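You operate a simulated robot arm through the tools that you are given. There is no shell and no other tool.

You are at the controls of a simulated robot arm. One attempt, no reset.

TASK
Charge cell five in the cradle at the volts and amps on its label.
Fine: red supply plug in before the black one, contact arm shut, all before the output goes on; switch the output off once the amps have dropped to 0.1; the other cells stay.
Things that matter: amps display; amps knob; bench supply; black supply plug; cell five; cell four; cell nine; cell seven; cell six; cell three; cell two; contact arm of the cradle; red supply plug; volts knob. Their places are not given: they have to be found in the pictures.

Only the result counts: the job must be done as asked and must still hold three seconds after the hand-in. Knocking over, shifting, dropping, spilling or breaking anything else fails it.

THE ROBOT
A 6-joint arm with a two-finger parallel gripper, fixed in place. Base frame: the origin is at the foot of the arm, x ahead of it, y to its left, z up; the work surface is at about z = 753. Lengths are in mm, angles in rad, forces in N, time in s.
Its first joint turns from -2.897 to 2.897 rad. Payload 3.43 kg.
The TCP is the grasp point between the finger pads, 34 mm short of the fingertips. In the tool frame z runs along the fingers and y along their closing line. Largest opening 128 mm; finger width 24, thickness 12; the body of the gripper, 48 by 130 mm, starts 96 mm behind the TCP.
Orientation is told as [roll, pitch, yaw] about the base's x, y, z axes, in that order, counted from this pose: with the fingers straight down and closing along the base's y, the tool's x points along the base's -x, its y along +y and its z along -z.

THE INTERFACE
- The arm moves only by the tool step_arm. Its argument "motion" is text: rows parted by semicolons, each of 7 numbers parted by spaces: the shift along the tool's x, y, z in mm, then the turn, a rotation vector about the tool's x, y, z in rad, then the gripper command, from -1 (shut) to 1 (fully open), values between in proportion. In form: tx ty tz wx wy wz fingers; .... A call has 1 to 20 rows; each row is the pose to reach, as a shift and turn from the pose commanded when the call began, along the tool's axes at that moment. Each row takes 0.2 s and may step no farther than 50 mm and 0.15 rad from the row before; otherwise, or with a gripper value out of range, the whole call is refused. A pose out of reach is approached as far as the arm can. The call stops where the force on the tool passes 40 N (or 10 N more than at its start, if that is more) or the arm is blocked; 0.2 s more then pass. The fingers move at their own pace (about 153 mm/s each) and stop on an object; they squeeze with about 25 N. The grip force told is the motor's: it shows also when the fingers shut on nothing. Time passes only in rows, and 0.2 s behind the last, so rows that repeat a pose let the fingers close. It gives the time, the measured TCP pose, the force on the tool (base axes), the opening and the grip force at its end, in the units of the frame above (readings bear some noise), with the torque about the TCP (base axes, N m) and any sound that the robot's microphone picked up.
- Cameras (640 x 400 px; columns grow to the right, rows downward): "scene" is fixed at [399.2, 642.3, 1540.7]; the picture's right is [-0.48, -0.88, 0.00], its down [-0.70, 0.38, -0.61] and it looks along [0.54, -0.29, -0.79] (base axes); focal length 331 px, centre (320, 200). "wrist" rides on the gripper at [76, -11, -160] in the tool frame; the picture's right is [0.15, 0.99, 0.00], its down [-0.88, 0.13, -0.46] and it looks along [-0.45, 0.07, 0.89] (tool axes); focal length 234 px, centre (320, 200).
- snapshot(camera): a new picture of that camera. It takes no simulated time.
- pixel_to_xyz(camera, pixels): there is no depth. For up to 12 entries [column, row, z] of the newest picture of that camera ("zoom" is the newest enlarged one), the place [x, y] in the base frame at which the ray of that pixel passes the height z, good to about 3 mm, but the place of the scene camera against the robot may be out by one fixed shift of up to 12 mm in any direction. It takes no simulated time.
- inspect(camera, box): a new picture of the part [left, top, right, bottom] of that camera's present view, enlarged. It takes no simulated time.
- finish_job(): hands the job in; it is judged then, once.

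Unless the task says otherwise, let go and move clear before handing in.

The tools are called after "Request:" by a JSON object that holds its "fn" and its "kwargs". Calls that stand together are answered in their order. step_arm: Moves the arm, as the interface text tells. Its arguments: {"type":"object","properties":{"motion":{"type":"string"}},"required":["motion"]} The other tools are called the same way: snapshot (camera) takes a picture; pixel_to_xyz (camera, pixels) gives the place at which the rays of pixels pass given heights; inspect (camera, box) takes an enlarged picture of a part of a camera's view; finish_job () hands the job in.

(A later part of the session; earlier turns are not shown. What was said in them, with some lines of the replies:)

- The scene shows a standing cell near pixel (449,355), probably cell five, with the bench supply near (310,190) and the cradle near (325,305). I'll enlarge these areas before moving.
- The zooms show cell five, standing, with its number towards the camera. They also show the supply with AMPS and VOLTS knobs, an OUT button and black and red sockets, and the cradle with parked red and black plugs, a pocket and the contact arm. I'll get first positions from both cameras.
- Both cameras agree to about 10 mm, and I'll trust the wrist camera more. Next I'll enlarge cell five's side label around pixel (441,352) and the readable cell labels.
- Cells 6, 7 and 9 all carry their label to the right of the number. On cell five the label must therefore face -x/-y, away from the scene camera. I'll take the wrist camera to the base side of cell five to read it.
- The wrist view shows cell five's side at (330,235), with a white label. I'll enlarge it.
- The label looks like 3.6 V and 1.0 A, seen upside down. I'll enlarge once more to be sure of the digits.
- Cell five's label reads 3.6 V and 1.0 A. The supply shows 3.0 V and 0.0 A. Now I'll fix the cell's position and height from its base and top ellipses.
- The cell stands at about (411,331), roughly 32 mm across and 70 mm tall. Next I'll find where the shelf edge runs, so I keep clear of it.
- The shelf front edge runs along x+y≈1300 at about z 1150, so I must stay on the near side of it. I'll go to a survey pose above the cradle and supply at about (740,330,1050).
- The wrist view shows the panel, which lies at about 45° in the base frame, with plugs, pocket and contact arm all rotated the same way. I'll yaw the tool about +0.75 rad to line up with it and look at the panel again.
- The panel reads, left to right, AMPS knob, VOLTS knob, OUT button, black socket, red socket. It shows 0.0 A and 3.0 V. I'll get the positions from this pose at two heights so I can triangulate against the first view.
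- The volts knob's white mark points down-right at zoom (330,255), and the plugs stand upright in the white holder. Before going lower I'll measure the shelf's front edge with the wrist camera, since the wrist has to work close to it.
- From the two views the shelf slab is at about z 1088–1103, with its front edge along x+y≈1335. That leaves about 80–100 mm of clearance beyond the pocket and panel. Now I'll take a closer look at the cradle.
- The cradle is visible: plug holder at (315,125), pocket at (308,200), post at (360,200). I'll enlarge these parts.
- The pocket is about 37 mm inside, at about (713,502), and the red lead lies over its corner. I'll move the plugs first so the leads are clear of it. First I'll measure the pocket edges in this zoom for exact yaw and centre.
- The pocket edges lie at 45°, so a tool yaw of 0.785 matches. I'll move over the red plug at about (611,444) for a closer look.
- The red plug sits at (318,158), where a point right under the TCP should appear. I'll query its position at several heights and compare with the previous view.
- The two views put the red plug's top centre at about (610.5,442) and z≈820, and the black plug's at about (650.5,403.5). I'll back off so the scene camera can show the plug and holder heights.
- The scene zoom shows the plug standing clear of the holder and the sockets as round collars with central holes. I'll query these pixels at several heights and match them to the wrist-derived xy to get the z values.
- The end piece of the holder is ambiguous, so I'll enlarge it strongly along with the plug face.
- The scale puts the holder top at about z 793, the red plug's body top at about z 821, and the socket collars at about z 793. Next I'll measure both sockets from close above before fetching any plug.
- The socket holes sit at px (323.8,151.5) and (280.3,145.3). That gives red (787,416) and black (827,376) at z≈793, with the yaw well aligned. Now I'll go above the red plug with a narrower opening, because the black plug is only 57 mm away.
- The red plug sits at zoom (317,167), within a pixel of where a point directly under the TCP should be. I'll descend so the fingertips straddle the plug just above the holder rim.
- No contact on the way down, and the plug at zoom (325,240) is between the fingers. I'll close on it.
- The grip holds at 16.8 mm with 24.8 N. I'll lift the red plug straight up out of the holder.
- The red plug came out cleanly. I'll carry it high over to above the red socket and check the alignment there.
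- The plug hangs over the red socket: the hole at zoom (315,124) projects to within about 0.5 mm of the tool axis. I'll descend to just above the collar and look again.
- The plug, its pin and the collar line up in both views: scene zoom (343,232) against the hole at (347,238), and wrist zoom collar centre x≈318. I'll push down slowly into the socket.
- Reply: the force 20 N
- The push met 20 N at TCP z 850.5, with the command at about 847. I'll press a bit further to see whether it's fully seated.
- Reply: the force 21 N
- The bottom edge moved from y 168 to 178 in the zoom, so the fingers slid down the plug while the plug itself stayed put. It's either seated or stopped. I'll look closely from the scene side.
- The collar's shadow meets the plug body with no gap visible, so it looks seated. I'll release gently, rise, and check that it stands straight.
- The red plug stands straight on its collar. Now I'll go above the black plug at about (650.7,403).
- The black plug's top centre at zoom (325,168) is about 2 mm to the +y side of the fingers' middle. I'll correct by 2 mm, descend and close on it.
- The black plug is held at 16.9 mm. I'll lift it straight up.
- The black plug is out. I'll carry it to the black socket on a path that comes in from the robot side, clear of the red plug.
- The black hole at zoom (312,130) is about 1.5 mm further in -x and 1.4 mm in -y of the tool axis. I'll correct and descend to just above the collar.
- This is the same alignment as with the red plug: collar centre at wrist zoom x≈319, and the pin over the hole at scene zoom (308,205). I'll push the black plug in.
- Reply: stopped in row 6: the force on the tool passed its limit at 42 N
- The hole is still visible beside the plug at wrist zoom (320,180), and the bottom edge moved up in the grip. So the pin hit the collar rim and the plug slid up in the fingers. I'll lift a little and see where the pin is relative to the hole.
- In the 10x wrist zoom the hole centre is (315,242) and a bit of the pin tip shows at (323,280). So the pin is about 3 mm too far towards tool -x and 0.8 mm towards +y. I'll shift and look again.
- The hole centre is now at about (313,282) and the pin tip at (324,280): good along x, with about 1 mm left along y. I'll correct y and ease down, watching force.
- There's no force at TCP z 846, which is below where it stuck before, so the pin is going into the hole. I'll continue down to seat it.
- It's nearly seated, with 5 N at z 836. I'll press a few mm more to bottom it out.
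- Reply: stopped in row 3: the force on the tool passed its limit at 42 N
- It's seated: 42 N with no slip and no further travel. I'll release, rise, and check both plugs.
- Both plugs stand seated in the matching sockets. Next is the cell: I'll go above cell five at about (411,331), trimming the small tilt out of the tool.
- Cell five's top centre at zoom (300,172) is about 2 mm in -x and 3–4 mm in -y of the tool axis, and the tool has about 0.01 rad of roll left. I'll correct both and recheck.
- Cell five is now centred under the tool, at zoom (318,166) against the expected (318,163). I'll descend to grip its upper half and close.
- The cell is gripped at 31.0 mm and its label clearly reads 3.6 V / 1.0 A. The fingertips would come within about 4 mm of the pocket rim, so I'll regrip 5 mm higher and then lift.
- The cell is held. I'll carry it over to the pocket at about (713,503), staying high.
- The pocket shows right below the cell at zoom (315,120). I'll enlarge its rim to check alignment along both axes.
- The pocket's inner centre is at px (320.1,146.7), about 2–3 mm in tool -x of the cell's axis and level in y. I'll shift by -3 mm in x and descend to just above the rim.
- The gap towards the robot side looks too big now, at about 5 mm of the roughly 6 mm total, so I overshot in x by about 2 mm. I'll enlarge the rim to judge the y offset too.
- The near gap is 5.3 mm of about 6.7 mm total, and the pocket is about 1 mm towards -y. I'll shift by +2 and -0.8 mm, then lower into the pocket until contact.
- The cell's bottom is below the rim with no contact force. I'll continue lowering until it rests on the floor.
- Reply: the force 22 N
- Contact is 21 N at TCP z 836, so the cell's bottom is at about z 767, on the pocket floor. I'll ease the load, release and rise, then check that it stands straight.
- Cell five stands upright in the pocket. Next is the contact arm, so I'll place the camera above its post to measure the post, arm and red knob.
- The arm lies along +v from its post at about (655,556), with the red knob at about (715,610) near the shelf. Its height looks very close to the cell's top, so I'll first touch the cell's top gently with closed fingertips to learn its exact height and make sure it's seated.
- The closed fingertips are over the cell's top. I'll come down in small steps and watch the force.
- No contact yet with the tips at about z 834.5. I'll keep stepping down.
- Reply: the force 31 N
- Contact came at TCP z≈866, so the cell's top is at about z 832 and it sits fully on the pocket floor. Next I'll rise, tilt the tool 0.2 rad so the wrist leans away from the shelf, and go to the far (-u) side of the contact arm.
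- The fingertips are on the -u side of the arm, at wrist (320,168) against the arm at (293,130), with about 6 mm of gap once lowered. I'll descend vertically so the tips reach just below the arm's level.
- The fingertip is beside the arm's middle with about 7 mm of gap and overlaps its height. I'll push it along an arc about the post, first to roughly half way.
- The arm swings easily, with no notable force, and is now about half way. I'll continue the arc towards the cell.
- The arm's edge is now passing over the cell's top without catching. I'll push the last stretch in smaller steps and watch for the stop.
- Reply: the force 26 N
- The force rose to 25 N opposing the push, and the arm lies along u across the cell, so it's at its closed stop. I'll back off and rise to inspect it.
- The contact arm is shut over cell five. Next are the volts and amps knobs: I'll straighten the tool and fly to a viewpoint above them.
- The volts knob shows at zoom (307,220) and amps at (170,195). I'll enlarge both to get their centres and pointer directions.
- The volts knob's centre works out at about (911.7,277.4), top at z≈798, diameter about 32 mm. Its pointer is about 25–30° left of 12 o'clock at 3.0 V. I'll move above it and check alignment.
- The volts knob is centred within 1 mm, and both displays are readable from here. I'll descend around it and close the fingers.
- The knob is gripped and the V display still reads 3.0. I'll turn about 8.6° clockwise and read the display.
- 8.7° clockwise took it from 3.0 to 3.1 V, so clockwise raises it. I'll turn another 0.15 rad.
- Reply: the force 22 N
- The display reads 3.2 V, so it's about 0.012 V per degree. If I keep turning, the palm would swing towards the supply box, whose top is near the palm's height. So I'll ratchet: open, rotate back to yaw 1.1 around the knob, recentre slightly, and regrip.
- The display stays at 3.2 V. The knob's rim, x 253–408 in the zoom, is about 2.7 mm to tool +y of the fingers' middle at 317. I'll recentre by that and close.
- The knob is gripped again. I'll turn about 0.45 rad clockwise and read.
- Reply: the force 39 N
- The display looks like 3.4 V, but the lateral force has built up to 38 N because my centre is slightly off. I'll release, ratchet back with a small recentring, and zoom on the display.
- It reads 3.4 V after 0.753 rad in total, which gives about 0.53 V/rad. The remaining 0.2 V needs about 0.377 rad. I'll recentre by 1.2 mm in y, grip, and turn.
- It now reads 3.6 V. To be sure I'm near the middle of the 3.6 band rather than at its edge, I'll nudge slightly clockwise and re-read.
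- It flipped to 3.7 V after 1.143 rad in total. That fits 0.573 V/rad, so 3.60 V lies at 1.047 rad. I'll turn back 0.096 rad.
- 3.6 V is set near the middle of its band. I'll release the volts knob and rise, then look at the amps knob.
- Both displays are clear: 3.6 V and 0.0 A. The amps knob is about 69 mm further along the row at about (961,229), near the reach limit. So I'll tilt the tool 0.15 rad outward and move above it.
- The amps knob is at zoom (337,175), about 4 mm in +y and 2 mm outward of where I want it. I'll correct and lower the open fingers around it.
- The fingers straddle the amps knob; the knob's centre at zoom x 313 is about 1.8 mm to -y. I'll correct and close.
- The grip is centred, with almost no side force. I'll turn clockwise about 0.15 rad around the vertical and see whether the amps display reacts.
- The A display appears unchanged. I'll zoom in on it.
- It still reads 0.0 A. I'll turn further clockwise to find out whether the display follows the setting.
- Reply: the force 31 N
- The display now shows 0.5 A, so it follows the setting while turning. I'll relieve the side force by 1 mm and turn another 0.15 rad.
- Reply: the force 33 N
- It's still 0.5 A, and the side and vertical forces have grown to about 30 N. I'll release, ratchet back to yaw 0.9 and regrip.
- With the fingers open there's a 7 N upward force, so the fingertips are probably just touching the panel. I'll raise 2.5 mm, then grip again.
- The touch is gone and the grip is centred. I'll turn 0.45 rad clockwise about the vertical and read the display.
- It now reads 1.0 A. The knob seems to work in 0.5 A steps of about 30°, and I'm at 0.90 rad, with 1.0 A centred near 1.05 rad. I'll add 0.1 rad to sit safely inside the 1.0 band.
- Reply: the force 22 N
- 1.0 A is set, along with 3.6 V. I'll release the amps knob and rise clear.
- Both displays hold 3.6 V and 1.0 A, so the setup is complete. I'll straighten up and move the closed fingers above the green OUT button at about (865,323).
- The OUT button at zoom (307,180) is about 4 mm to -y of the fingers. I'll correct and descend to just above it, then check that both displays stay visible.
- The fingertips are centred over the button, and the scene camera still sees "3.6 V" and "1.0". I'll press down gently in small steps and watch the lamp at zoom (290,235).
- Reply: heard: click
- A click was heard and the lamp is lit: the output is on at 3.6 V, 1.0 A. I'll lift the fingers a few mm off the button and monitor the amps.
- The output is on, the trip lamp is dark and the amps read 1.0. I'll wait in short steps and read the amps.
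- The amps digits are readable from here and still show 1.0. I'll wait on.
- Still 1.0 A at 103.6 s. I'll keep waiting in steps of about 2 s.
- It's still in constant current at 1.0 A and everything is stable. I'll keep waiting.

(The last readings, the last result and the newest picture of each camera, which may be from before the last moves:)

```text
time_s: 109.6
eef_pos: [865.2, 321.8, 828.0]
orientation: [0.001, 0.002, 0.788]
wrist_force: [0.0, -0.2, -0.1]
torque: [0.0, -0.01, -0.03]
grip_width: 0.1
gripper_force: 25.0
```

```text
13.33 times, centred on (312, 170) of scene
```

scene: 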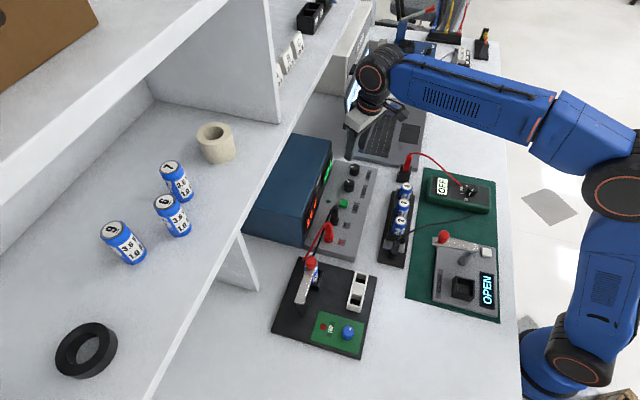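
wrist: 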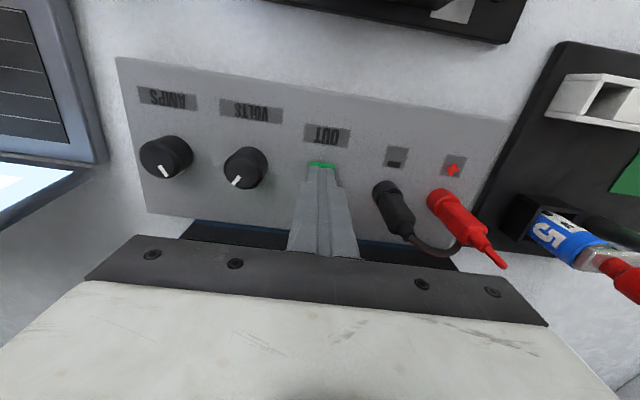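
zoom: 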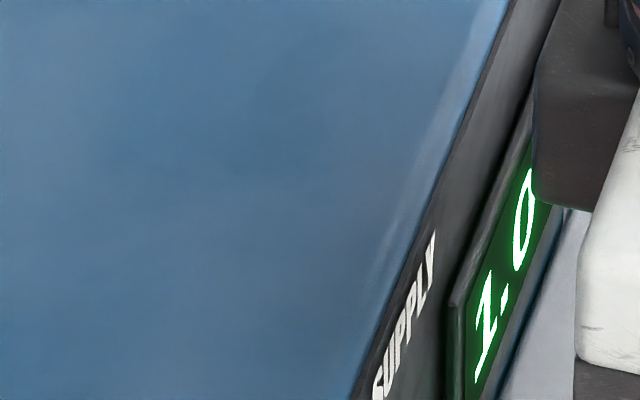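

Request:
{"fn": "step_arm", "kwargs": {"motion": "0 0 0 0 0 0 -1; 0 0 0 0 0 0 -1; 0 0 0 0 0 0 -1; 0 0 0 0 0 0 -1; 0 0 0 0 0 0 -1; 0 0 0 0 0 0 -1; 0 0 0 0 0 0 -1; 0 0 0 0 0 0 -1; 0 0 0 0 0 0 -1"}}

Request:
{"fn": "inspect", "kwargs": {"camera": "scene", "box": [300, 155, 325, 185]}}

```text
time_s: 111.6
eef_pos: [865.5, 321.0, 828.4]
orientation: [0.0, 0.002, 0.787]
wrist_force: [0.5, 0.7, 0.0]
torque: [-0.01, 0.02, 0.01]
grip_width: 0.0
gripper_force: 24.8
```

```text
13.33 times, centred on (312, 170) of scene
```

zoom: 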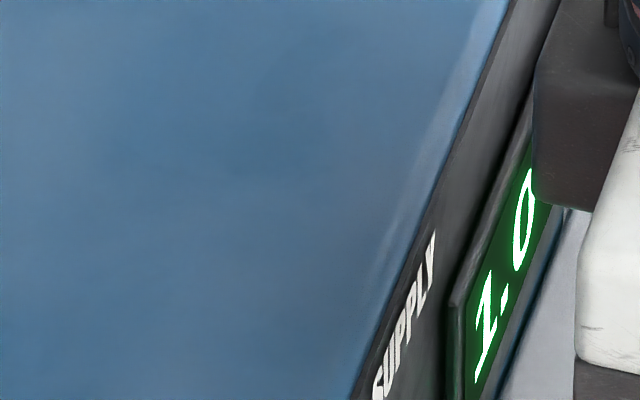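

Still 1.0 A after 11 s. I'll continue waiting.

Request:
{"fn": "step_arm", "kwargs": {"motion": "0 0 0 0 0 0 -1; 0 0 0 0 0 0 -1; 0 0 0 0 0 0 -1; 0 0 0 0 0 0 -1; 0 0 0 0 0 0 -1; 0 0 0 0 0 0 -1; 0 0 0 0 0 0 -1; 0 0 0 0 0 0 -1; 0 0 0 0 0 0 -1; 0 0 0 0 0 0 -1"}}

Request:
{"fn": "inspect", "kwargs": {"camera": "scene", "box": [300, 155, 325, 185]}}

```text
time_s: 113.8
eef_pos: [866.9, 321.8, 828.5]
orientation: [0.0, 0.002, 0.788]
wrist_force: [0.2, -0.2, -0.3]
torque: [0.01, -0.01, 0.0]
grip_width: 0.0
gripper_force: 24.9
```

```text
13.33 times, centred on (312, 170) of scene
```

zoom: 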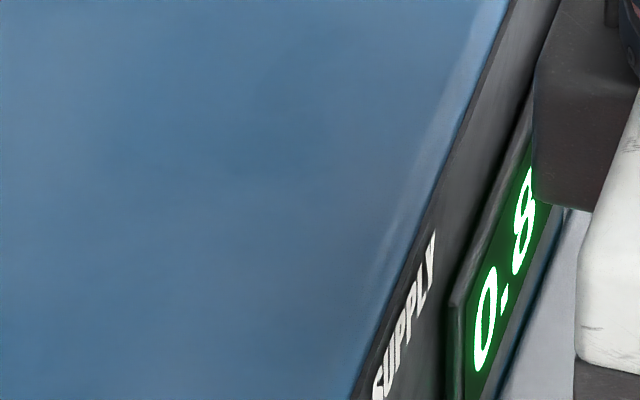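

The amps have started dropping: 0.8 A at 113.8 s. I'll sample more often now.

Request:
{"fn": "step_arm", "kwargs": {"motion": "0 0 0 0 0 0 -1; 0 0 0 0 0 0 -1; 0 0 0 0 0 0 -1; 0 0 0 0 0 0 -1"}}

Request:
{"fn": "inspect", "kwargs": {"camera": "scene", "box": [300, 155, 325, 185]}}

```text
time_s: 114.8
eef_pos: [866.0, 321.1, 827.4]
orientation: [0.0, 0.001, 0.787]
wrist_force: [-0.8, 0.6, -0.1]
torque: [-0.03, 0.01, 0.02]
grip_width: 0.0
gripper_force: 24.9
```

```text
13.33 times, centred on (312, 170) of scene
```

zoom: 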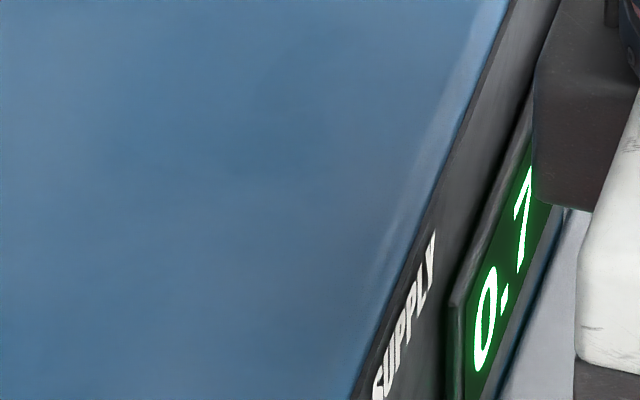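

The digit after the point looks like a 7, so 0.7 A. I'll wait another second.

Request:
{"fn": "step_arm", "kwargs": {"motion": "0 0 0 0 0 0 -1; 0 0 0 0 0 0 -1; 0 0 0 0 0 0 -1; 0 0 0 0 0 0 -1"}}

Request:
{"fn": "inspect", "kwargs": {"camera": "scene", "box": [300, 155, 325, 185]}}

```text
time_s: 115.8
eef_pos: [867.2, 321.1, 828.7]
orientation: [0.002, 0.001, 0.787]
wrist_force: [0.5, -0.4, 0.1]
torque: [-0.02, -0.02, 0.02]
grip_width: 0.0
gripper_force: 24.6
```

```text
13.33 times, centred on (312, 170) of scene
```

zoom: 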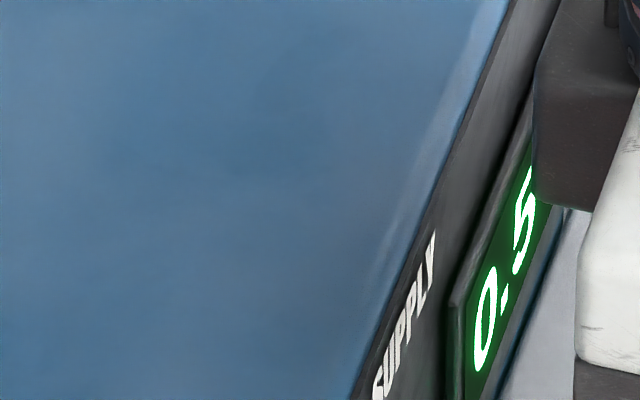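

0.5 A at 115.8 s. At this rate 0.1 A comes at about 121 s. I'll wait 2 s, then sample each second.

Request:
{"fn": "step_arm", "kwargs": {"motion": "0 0 0 0 0 0 -1; 0 0 0 0 0 0 -1; 0 0 0 0 0 0 -1; 0 0 0 0 0 0 -1; 0 0 0 0 0 0 -1; 0 0 0 0 0 0 -1; 0 0 0 0 0 0 -1; 0 0 0 0 0 0 -1"}}

Request:
{"fn": "inspect", "kwargs": {"camera": "scene", "box": [300, 155, 325, 185]}}

```text
time_s: 117.6
eef_pos: [865.7, 321.7, 828.4]
orientation: [0.001, 0.002, 0.787]
wrist_force: [-0.3, 0.5, 0.7]
torque: [0.01, -0.03, -0.01]
grip_width: 0.0
gripper_force: 24.8
```

```text
13.33 times, centred on (312, 170) of scene
```

zoom: 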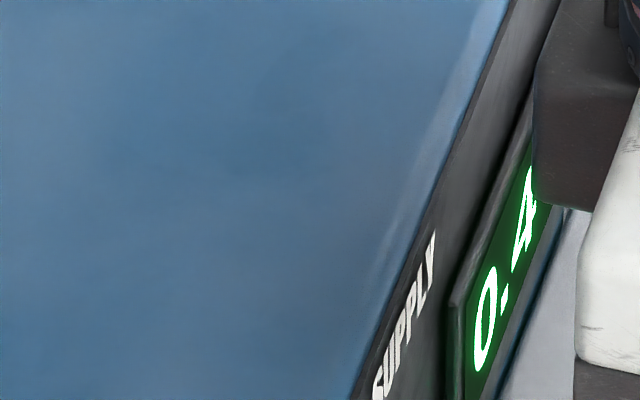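

0.4 A at 117.6 s. I'll wait a bit more.

Request:
{"fn": "step_arm", "kwargs": {"motion": "0 0 0 0 0 0 -1; 0 0 0 0 0 0 -1; 0 0 0 0 0 0 -1; 0 0 0 0 0 0 -1; 0 0 0 0 0 0 -1; 0 0 0 0 0 0 -1; 0 0 0 0 0 0 -1"}}

Request:
{"fn": "inspect", "kwargs": {"camera": "scene", "box": [300, 155, 325, 185]}}

```text
time_s: 119.2
eef_pos: [865.6, 321.4, 828.3]
orientation: [0.001, 0.003, 0.787]
wrist_force: [0.2, -0.3, -0.3]
torque: [-0.03, 0.01, 0.01]
grip_width: 0.0
gripper_force: 24.8
```

```text
13.33 times, centred on (312, 170) of scene
```

zoom: 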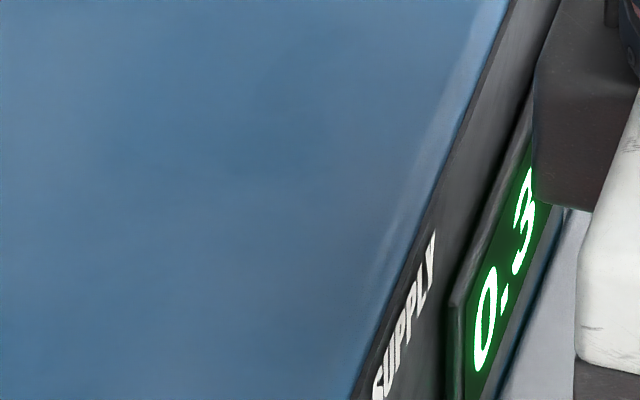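

0.3 A at 119.2 s. I'll wait another 1.2 s.

Request:
{"fn": "step_arm", "kwargs": {"motion": "0 0 0 0 0 0 -1; 0 0 0 0 0 0 -1; 0 0 0 0 0 0 -1; 0 0 0 0 0 0 -1; 0 0 0 0 0 0 -1"}}

Request:
{"fn": "inspect", "kwargs": {"camera": "scene", "box": [300, 155, 325, 185]}}

```text
time_s: 120.4
eef_pos: [866.0, 320.3, 827.4]
orientation: [-0.001, 0.002, 0.787]
wrist_force: [0.4, 0.2, 0.5]
torque: [0.02, -0.04, 0.01]
grip_width: 0.0
gripper_force: 24.7
```

```text
13.33 times, centred on (312, 170) of scene
```

zoom: 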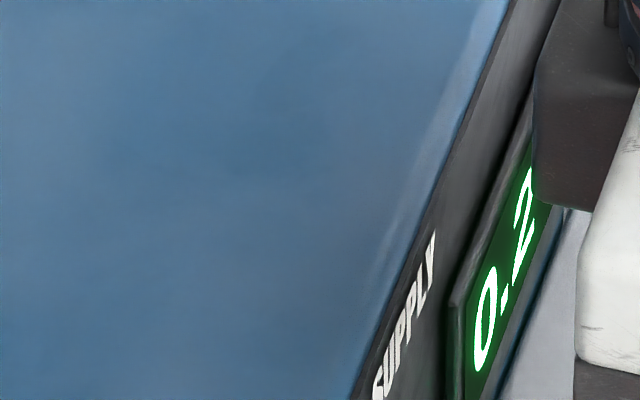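

0.2 A at 120.4 s. I'll wait 1.2 s more.

Request:
{"fn": "step_arm", "kwargs": {"motion": "0 0 0 0 0 0 -1; 0 0 0 0 0 0 -1; 0 0 0 0 0 0 -1; 0 0 0 0 0 0 -1; 0 0 0 0 0 0 -1"}}

Request:
{"fn": "inspect", "kwargs": {"camera": "scene", "box": [300, 155, 325, 185]}}

```text
time_s: 121.6
eef_pos: [865.4, 321.4, 828.9]
orientation: [0.0, 0.0, 0.787]
wrist_force: [0.3, 0.2, 0.3]
torque: [-0.01, 0.0, -0.03]
grip_width: 0.0
gripper_force: 25.1
```

```text
13.33 times, centred on (312, 170) of scene
```

zoom: 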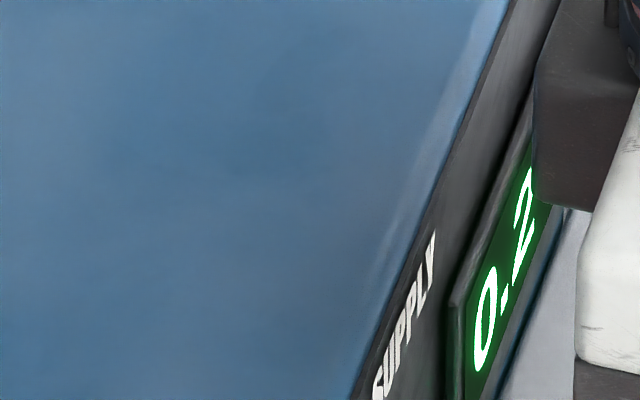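

Still 0.2 A. I'll wait one more second.

Request:
{"fn": "step_arm", "kwargs": {"motion": "0 0 0 0 0 0 -1; 0 0 0 0 0 0 -1; 0 0 0 0 0 0 -1; 0 0 0 0 0 0 -1"}}

Request:
{"fn": "inspect", "kwargs": {"camera": "scene", "box": [300, 155, 325, 185]}}

```text
time_s: 122.6
eef_pos: [865.8, 321.1, 828.6]
orientation: [0.002, 0.0, 0.788]
wrist_force: [0.2, -0.1, 0.4]
torque: [0.0, -0.02, 0.02]
grip_width: 0.3
gripper_force: 24.7
```

```text
13.33 times, centred on (312, 170) of scene
```

zoom: 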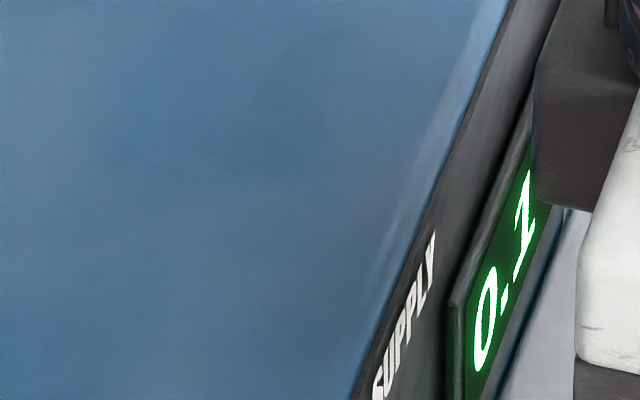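

It now reads 0.1 A at 122.6 s. The true value has only just passed 0.15, so I'll wait 1.8 s more for it to be truly at about 0.1, then check and press.

Request:
{"fn": "step_arm", "kwargs": {"motion": "0 0 0 0 0 0 -1; 0 0 0 0 0 0 -1; 0 0 0 0 0 0 -1; 0 0 0 0 0 0 -1; 0 0 0 0 0 0 -1; 0 0 0 0 0 0 -1; 0 0 0 0 0 0 -1; 0 0 0 0 0 0 -1"}}

Request:
{"fn": "inspect", "kwargs": {"camera": "scene", "box": [300, 155, 325, 185]}}

```text
time_s: 124.4
eef_pos: [865.6, 320.3, 829.0]
orientation: [0.0, 0.002, 0.786]
wrist_force: [-0.1, -0.4, -0.2]
torque: [0.02, 0.0, -0.01]
grip_width: 0.0
gripper_force: 24.9
```

```text
13.33 times, centred on (312, 170) of scene
```

zoom: 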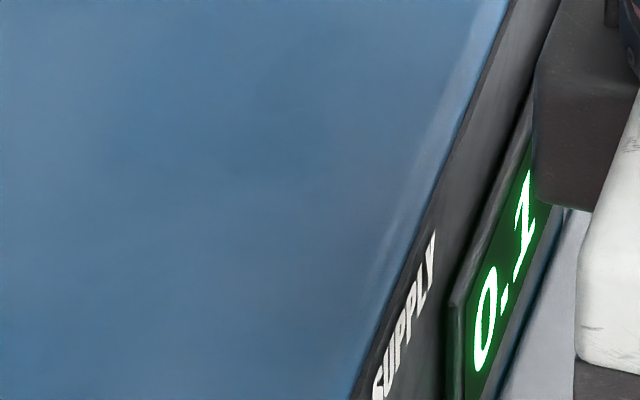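

0.1 A holds. I'll press OUT again to switch off.

Request:
{"fn": "step_arm", "kwargs": {"motion": "0 0 2.5 0 0 0 -1; 0 0 5 0 0 0 -1; 0 0 5 0 0 0 -1"}}

Request:
{"fn": "inspect", "kwargs": {"camera": "scene", "box": [298, 140, 375, 245]}}

```text
time_s: 125.2
eef_pos: [865.7, 322.4, 823.0]
orientation: [0.0, 0.001, 0.787]
wrist_force: [0.6, -0.9, 1.3]
torque: [-0.01, -0.04, -0.02]
grip_width: 0.0
gripper_force: 24.7
heard: click
```

```text
3.81 times, centred on (336, 192) of scene
```

zoom: 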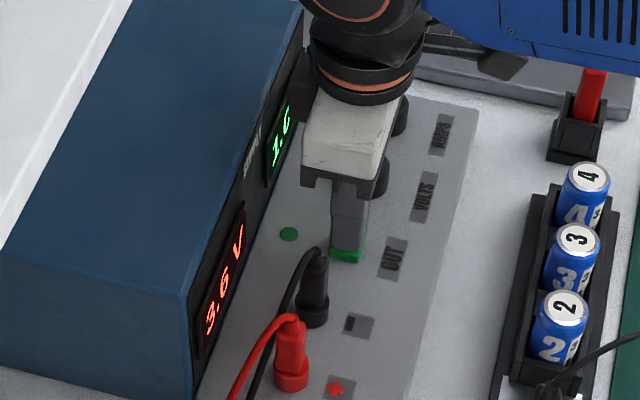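

A click was heard, the lamp is out, and the display is back to the 1.0 A setting. I'll lift straight up and move clear.

Request:
{"fn": "step_arm", "kwargs": {"motion": "0 0 -10 0 0 0 -1; 0 0 -40 0 0 0 -1; 0 0 -80 0 0 0 -1; 0 0 -120 0 0 0 -1; 35 0 -140 0 0 0 -1; 75 0 -150 0 0 0 -1; 115 0 -160 0 0 0 -1; 155 0 -170 0 0 0 -1; 155 0 -170 0 0 0 -1"}}

Request:
{"fn": "snapshot", "kwargs": {"camera": "scene"}}

Request:
{"fn": "inspect", "kwargs": {"camera": "scene", "box": [250, 130, 400, 360]}}

Request:
{"fn": "snapshot", "kwargs": {"camera": "wrist"}}

```text
time_s: 127.2
eef_pos: [755.5, 213.0, 992.9]
orientation: [-0.002, 0.003, 0.789]
wrist_force: [0.6, 0.4, 0.2]
torque: [0.02, -0.01, 0.01]
grip_width: 0.1
gripper_force: 24.7
```

```text
taken
```

scene: 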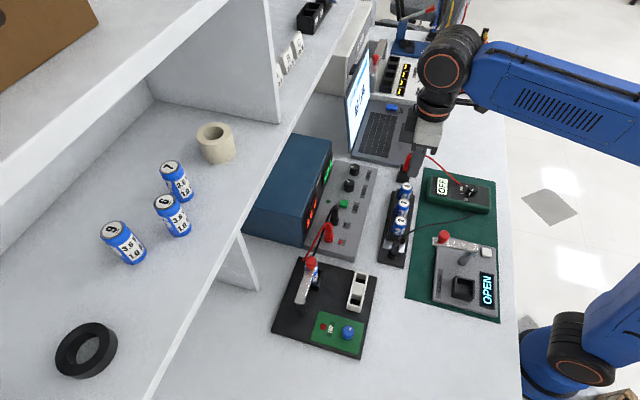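

```text
1.74 times, centred on (325, 245) of scene
```

zoom: 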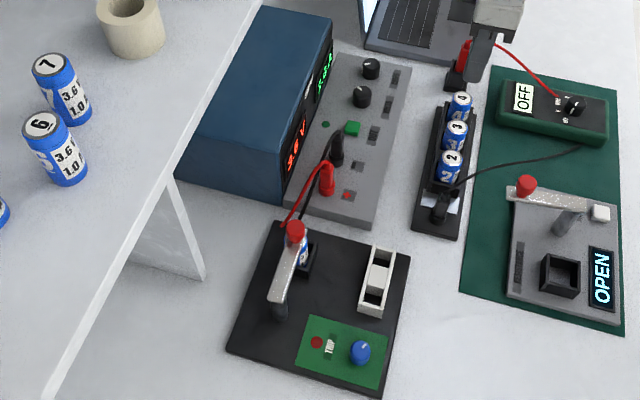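

```text
taken
```

wrist: 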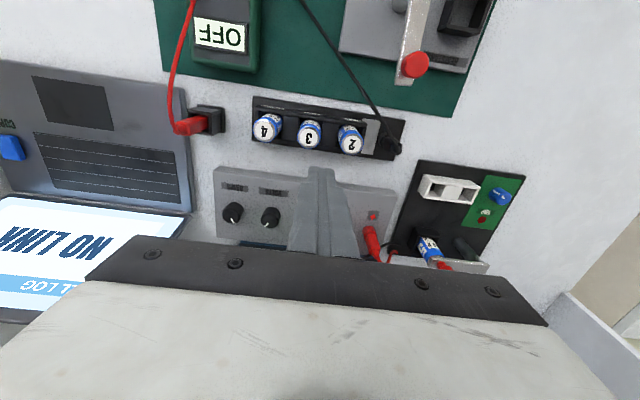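

The arm is clear, and cells 2, 3, 4, 6, 7 and 9 are where they were. I'll check the panel and cradle once more before handing in.

Request:
{"fn": "inspect", "kwargs": {"camera": "scene", "box": [298, 140, 375, 245]}}

Request:
{"fn": "inspect", "kwargs": {"camera": "scene", "box": [260, 240, 380, 360]}}

```text
3.81 times, centred on (336, 192) of scene
```

zoom: 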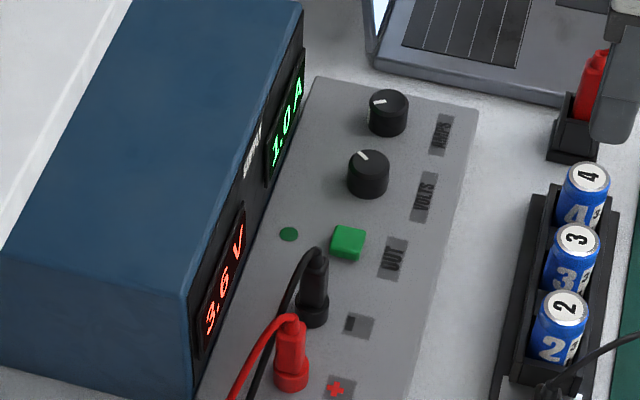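

```text
3.33 times, centred on (320, 300) of scene
```

zoom: 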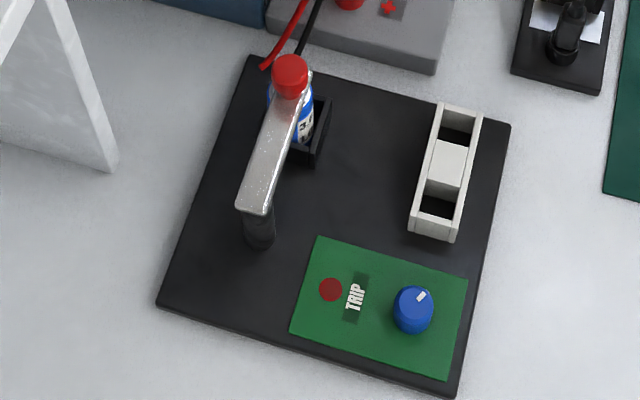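

The output lamp at (290,235) is dark, the supply shows 3.6 V and 1.0 A, and both plugs are seated. The contact arm is shut over cell five, the trip lamp is dark, and the other cells haven't moved. I'm handing in.

Request:
{"fn": "finish_job", "kwargs": {}}

```text
The job is handed in.
```

Cell five is charged in the cradle at its label values, 3.6 V and 1.0 A, and the job is handed in.

- **Order:** the red plug went in first, then the black one. The cell was set in the pocket, the contact arm shut, and volts and amps set before the output went on.
- **Charge:** it held 1.0 A for about 11 s, then fell. I switched the output off about 25 s after switching it on. The display had read 0.1 A since 122.6 s, and I pressed OUT about 2 s later so the true current would be near 0.1 A.
- **End state:** the output lamp and the trip lamp are both dark. Both plugs are seated, the contact arm is still shut on cell five, and the gripper is clear.
- **Other cells:** 2, 3, 4, 6, 7 and 9 were not touched and stand where they were.

The black plug caught on the socket rim at first and slid up in the fingers. I shifted it a few mm and it then seated fully.
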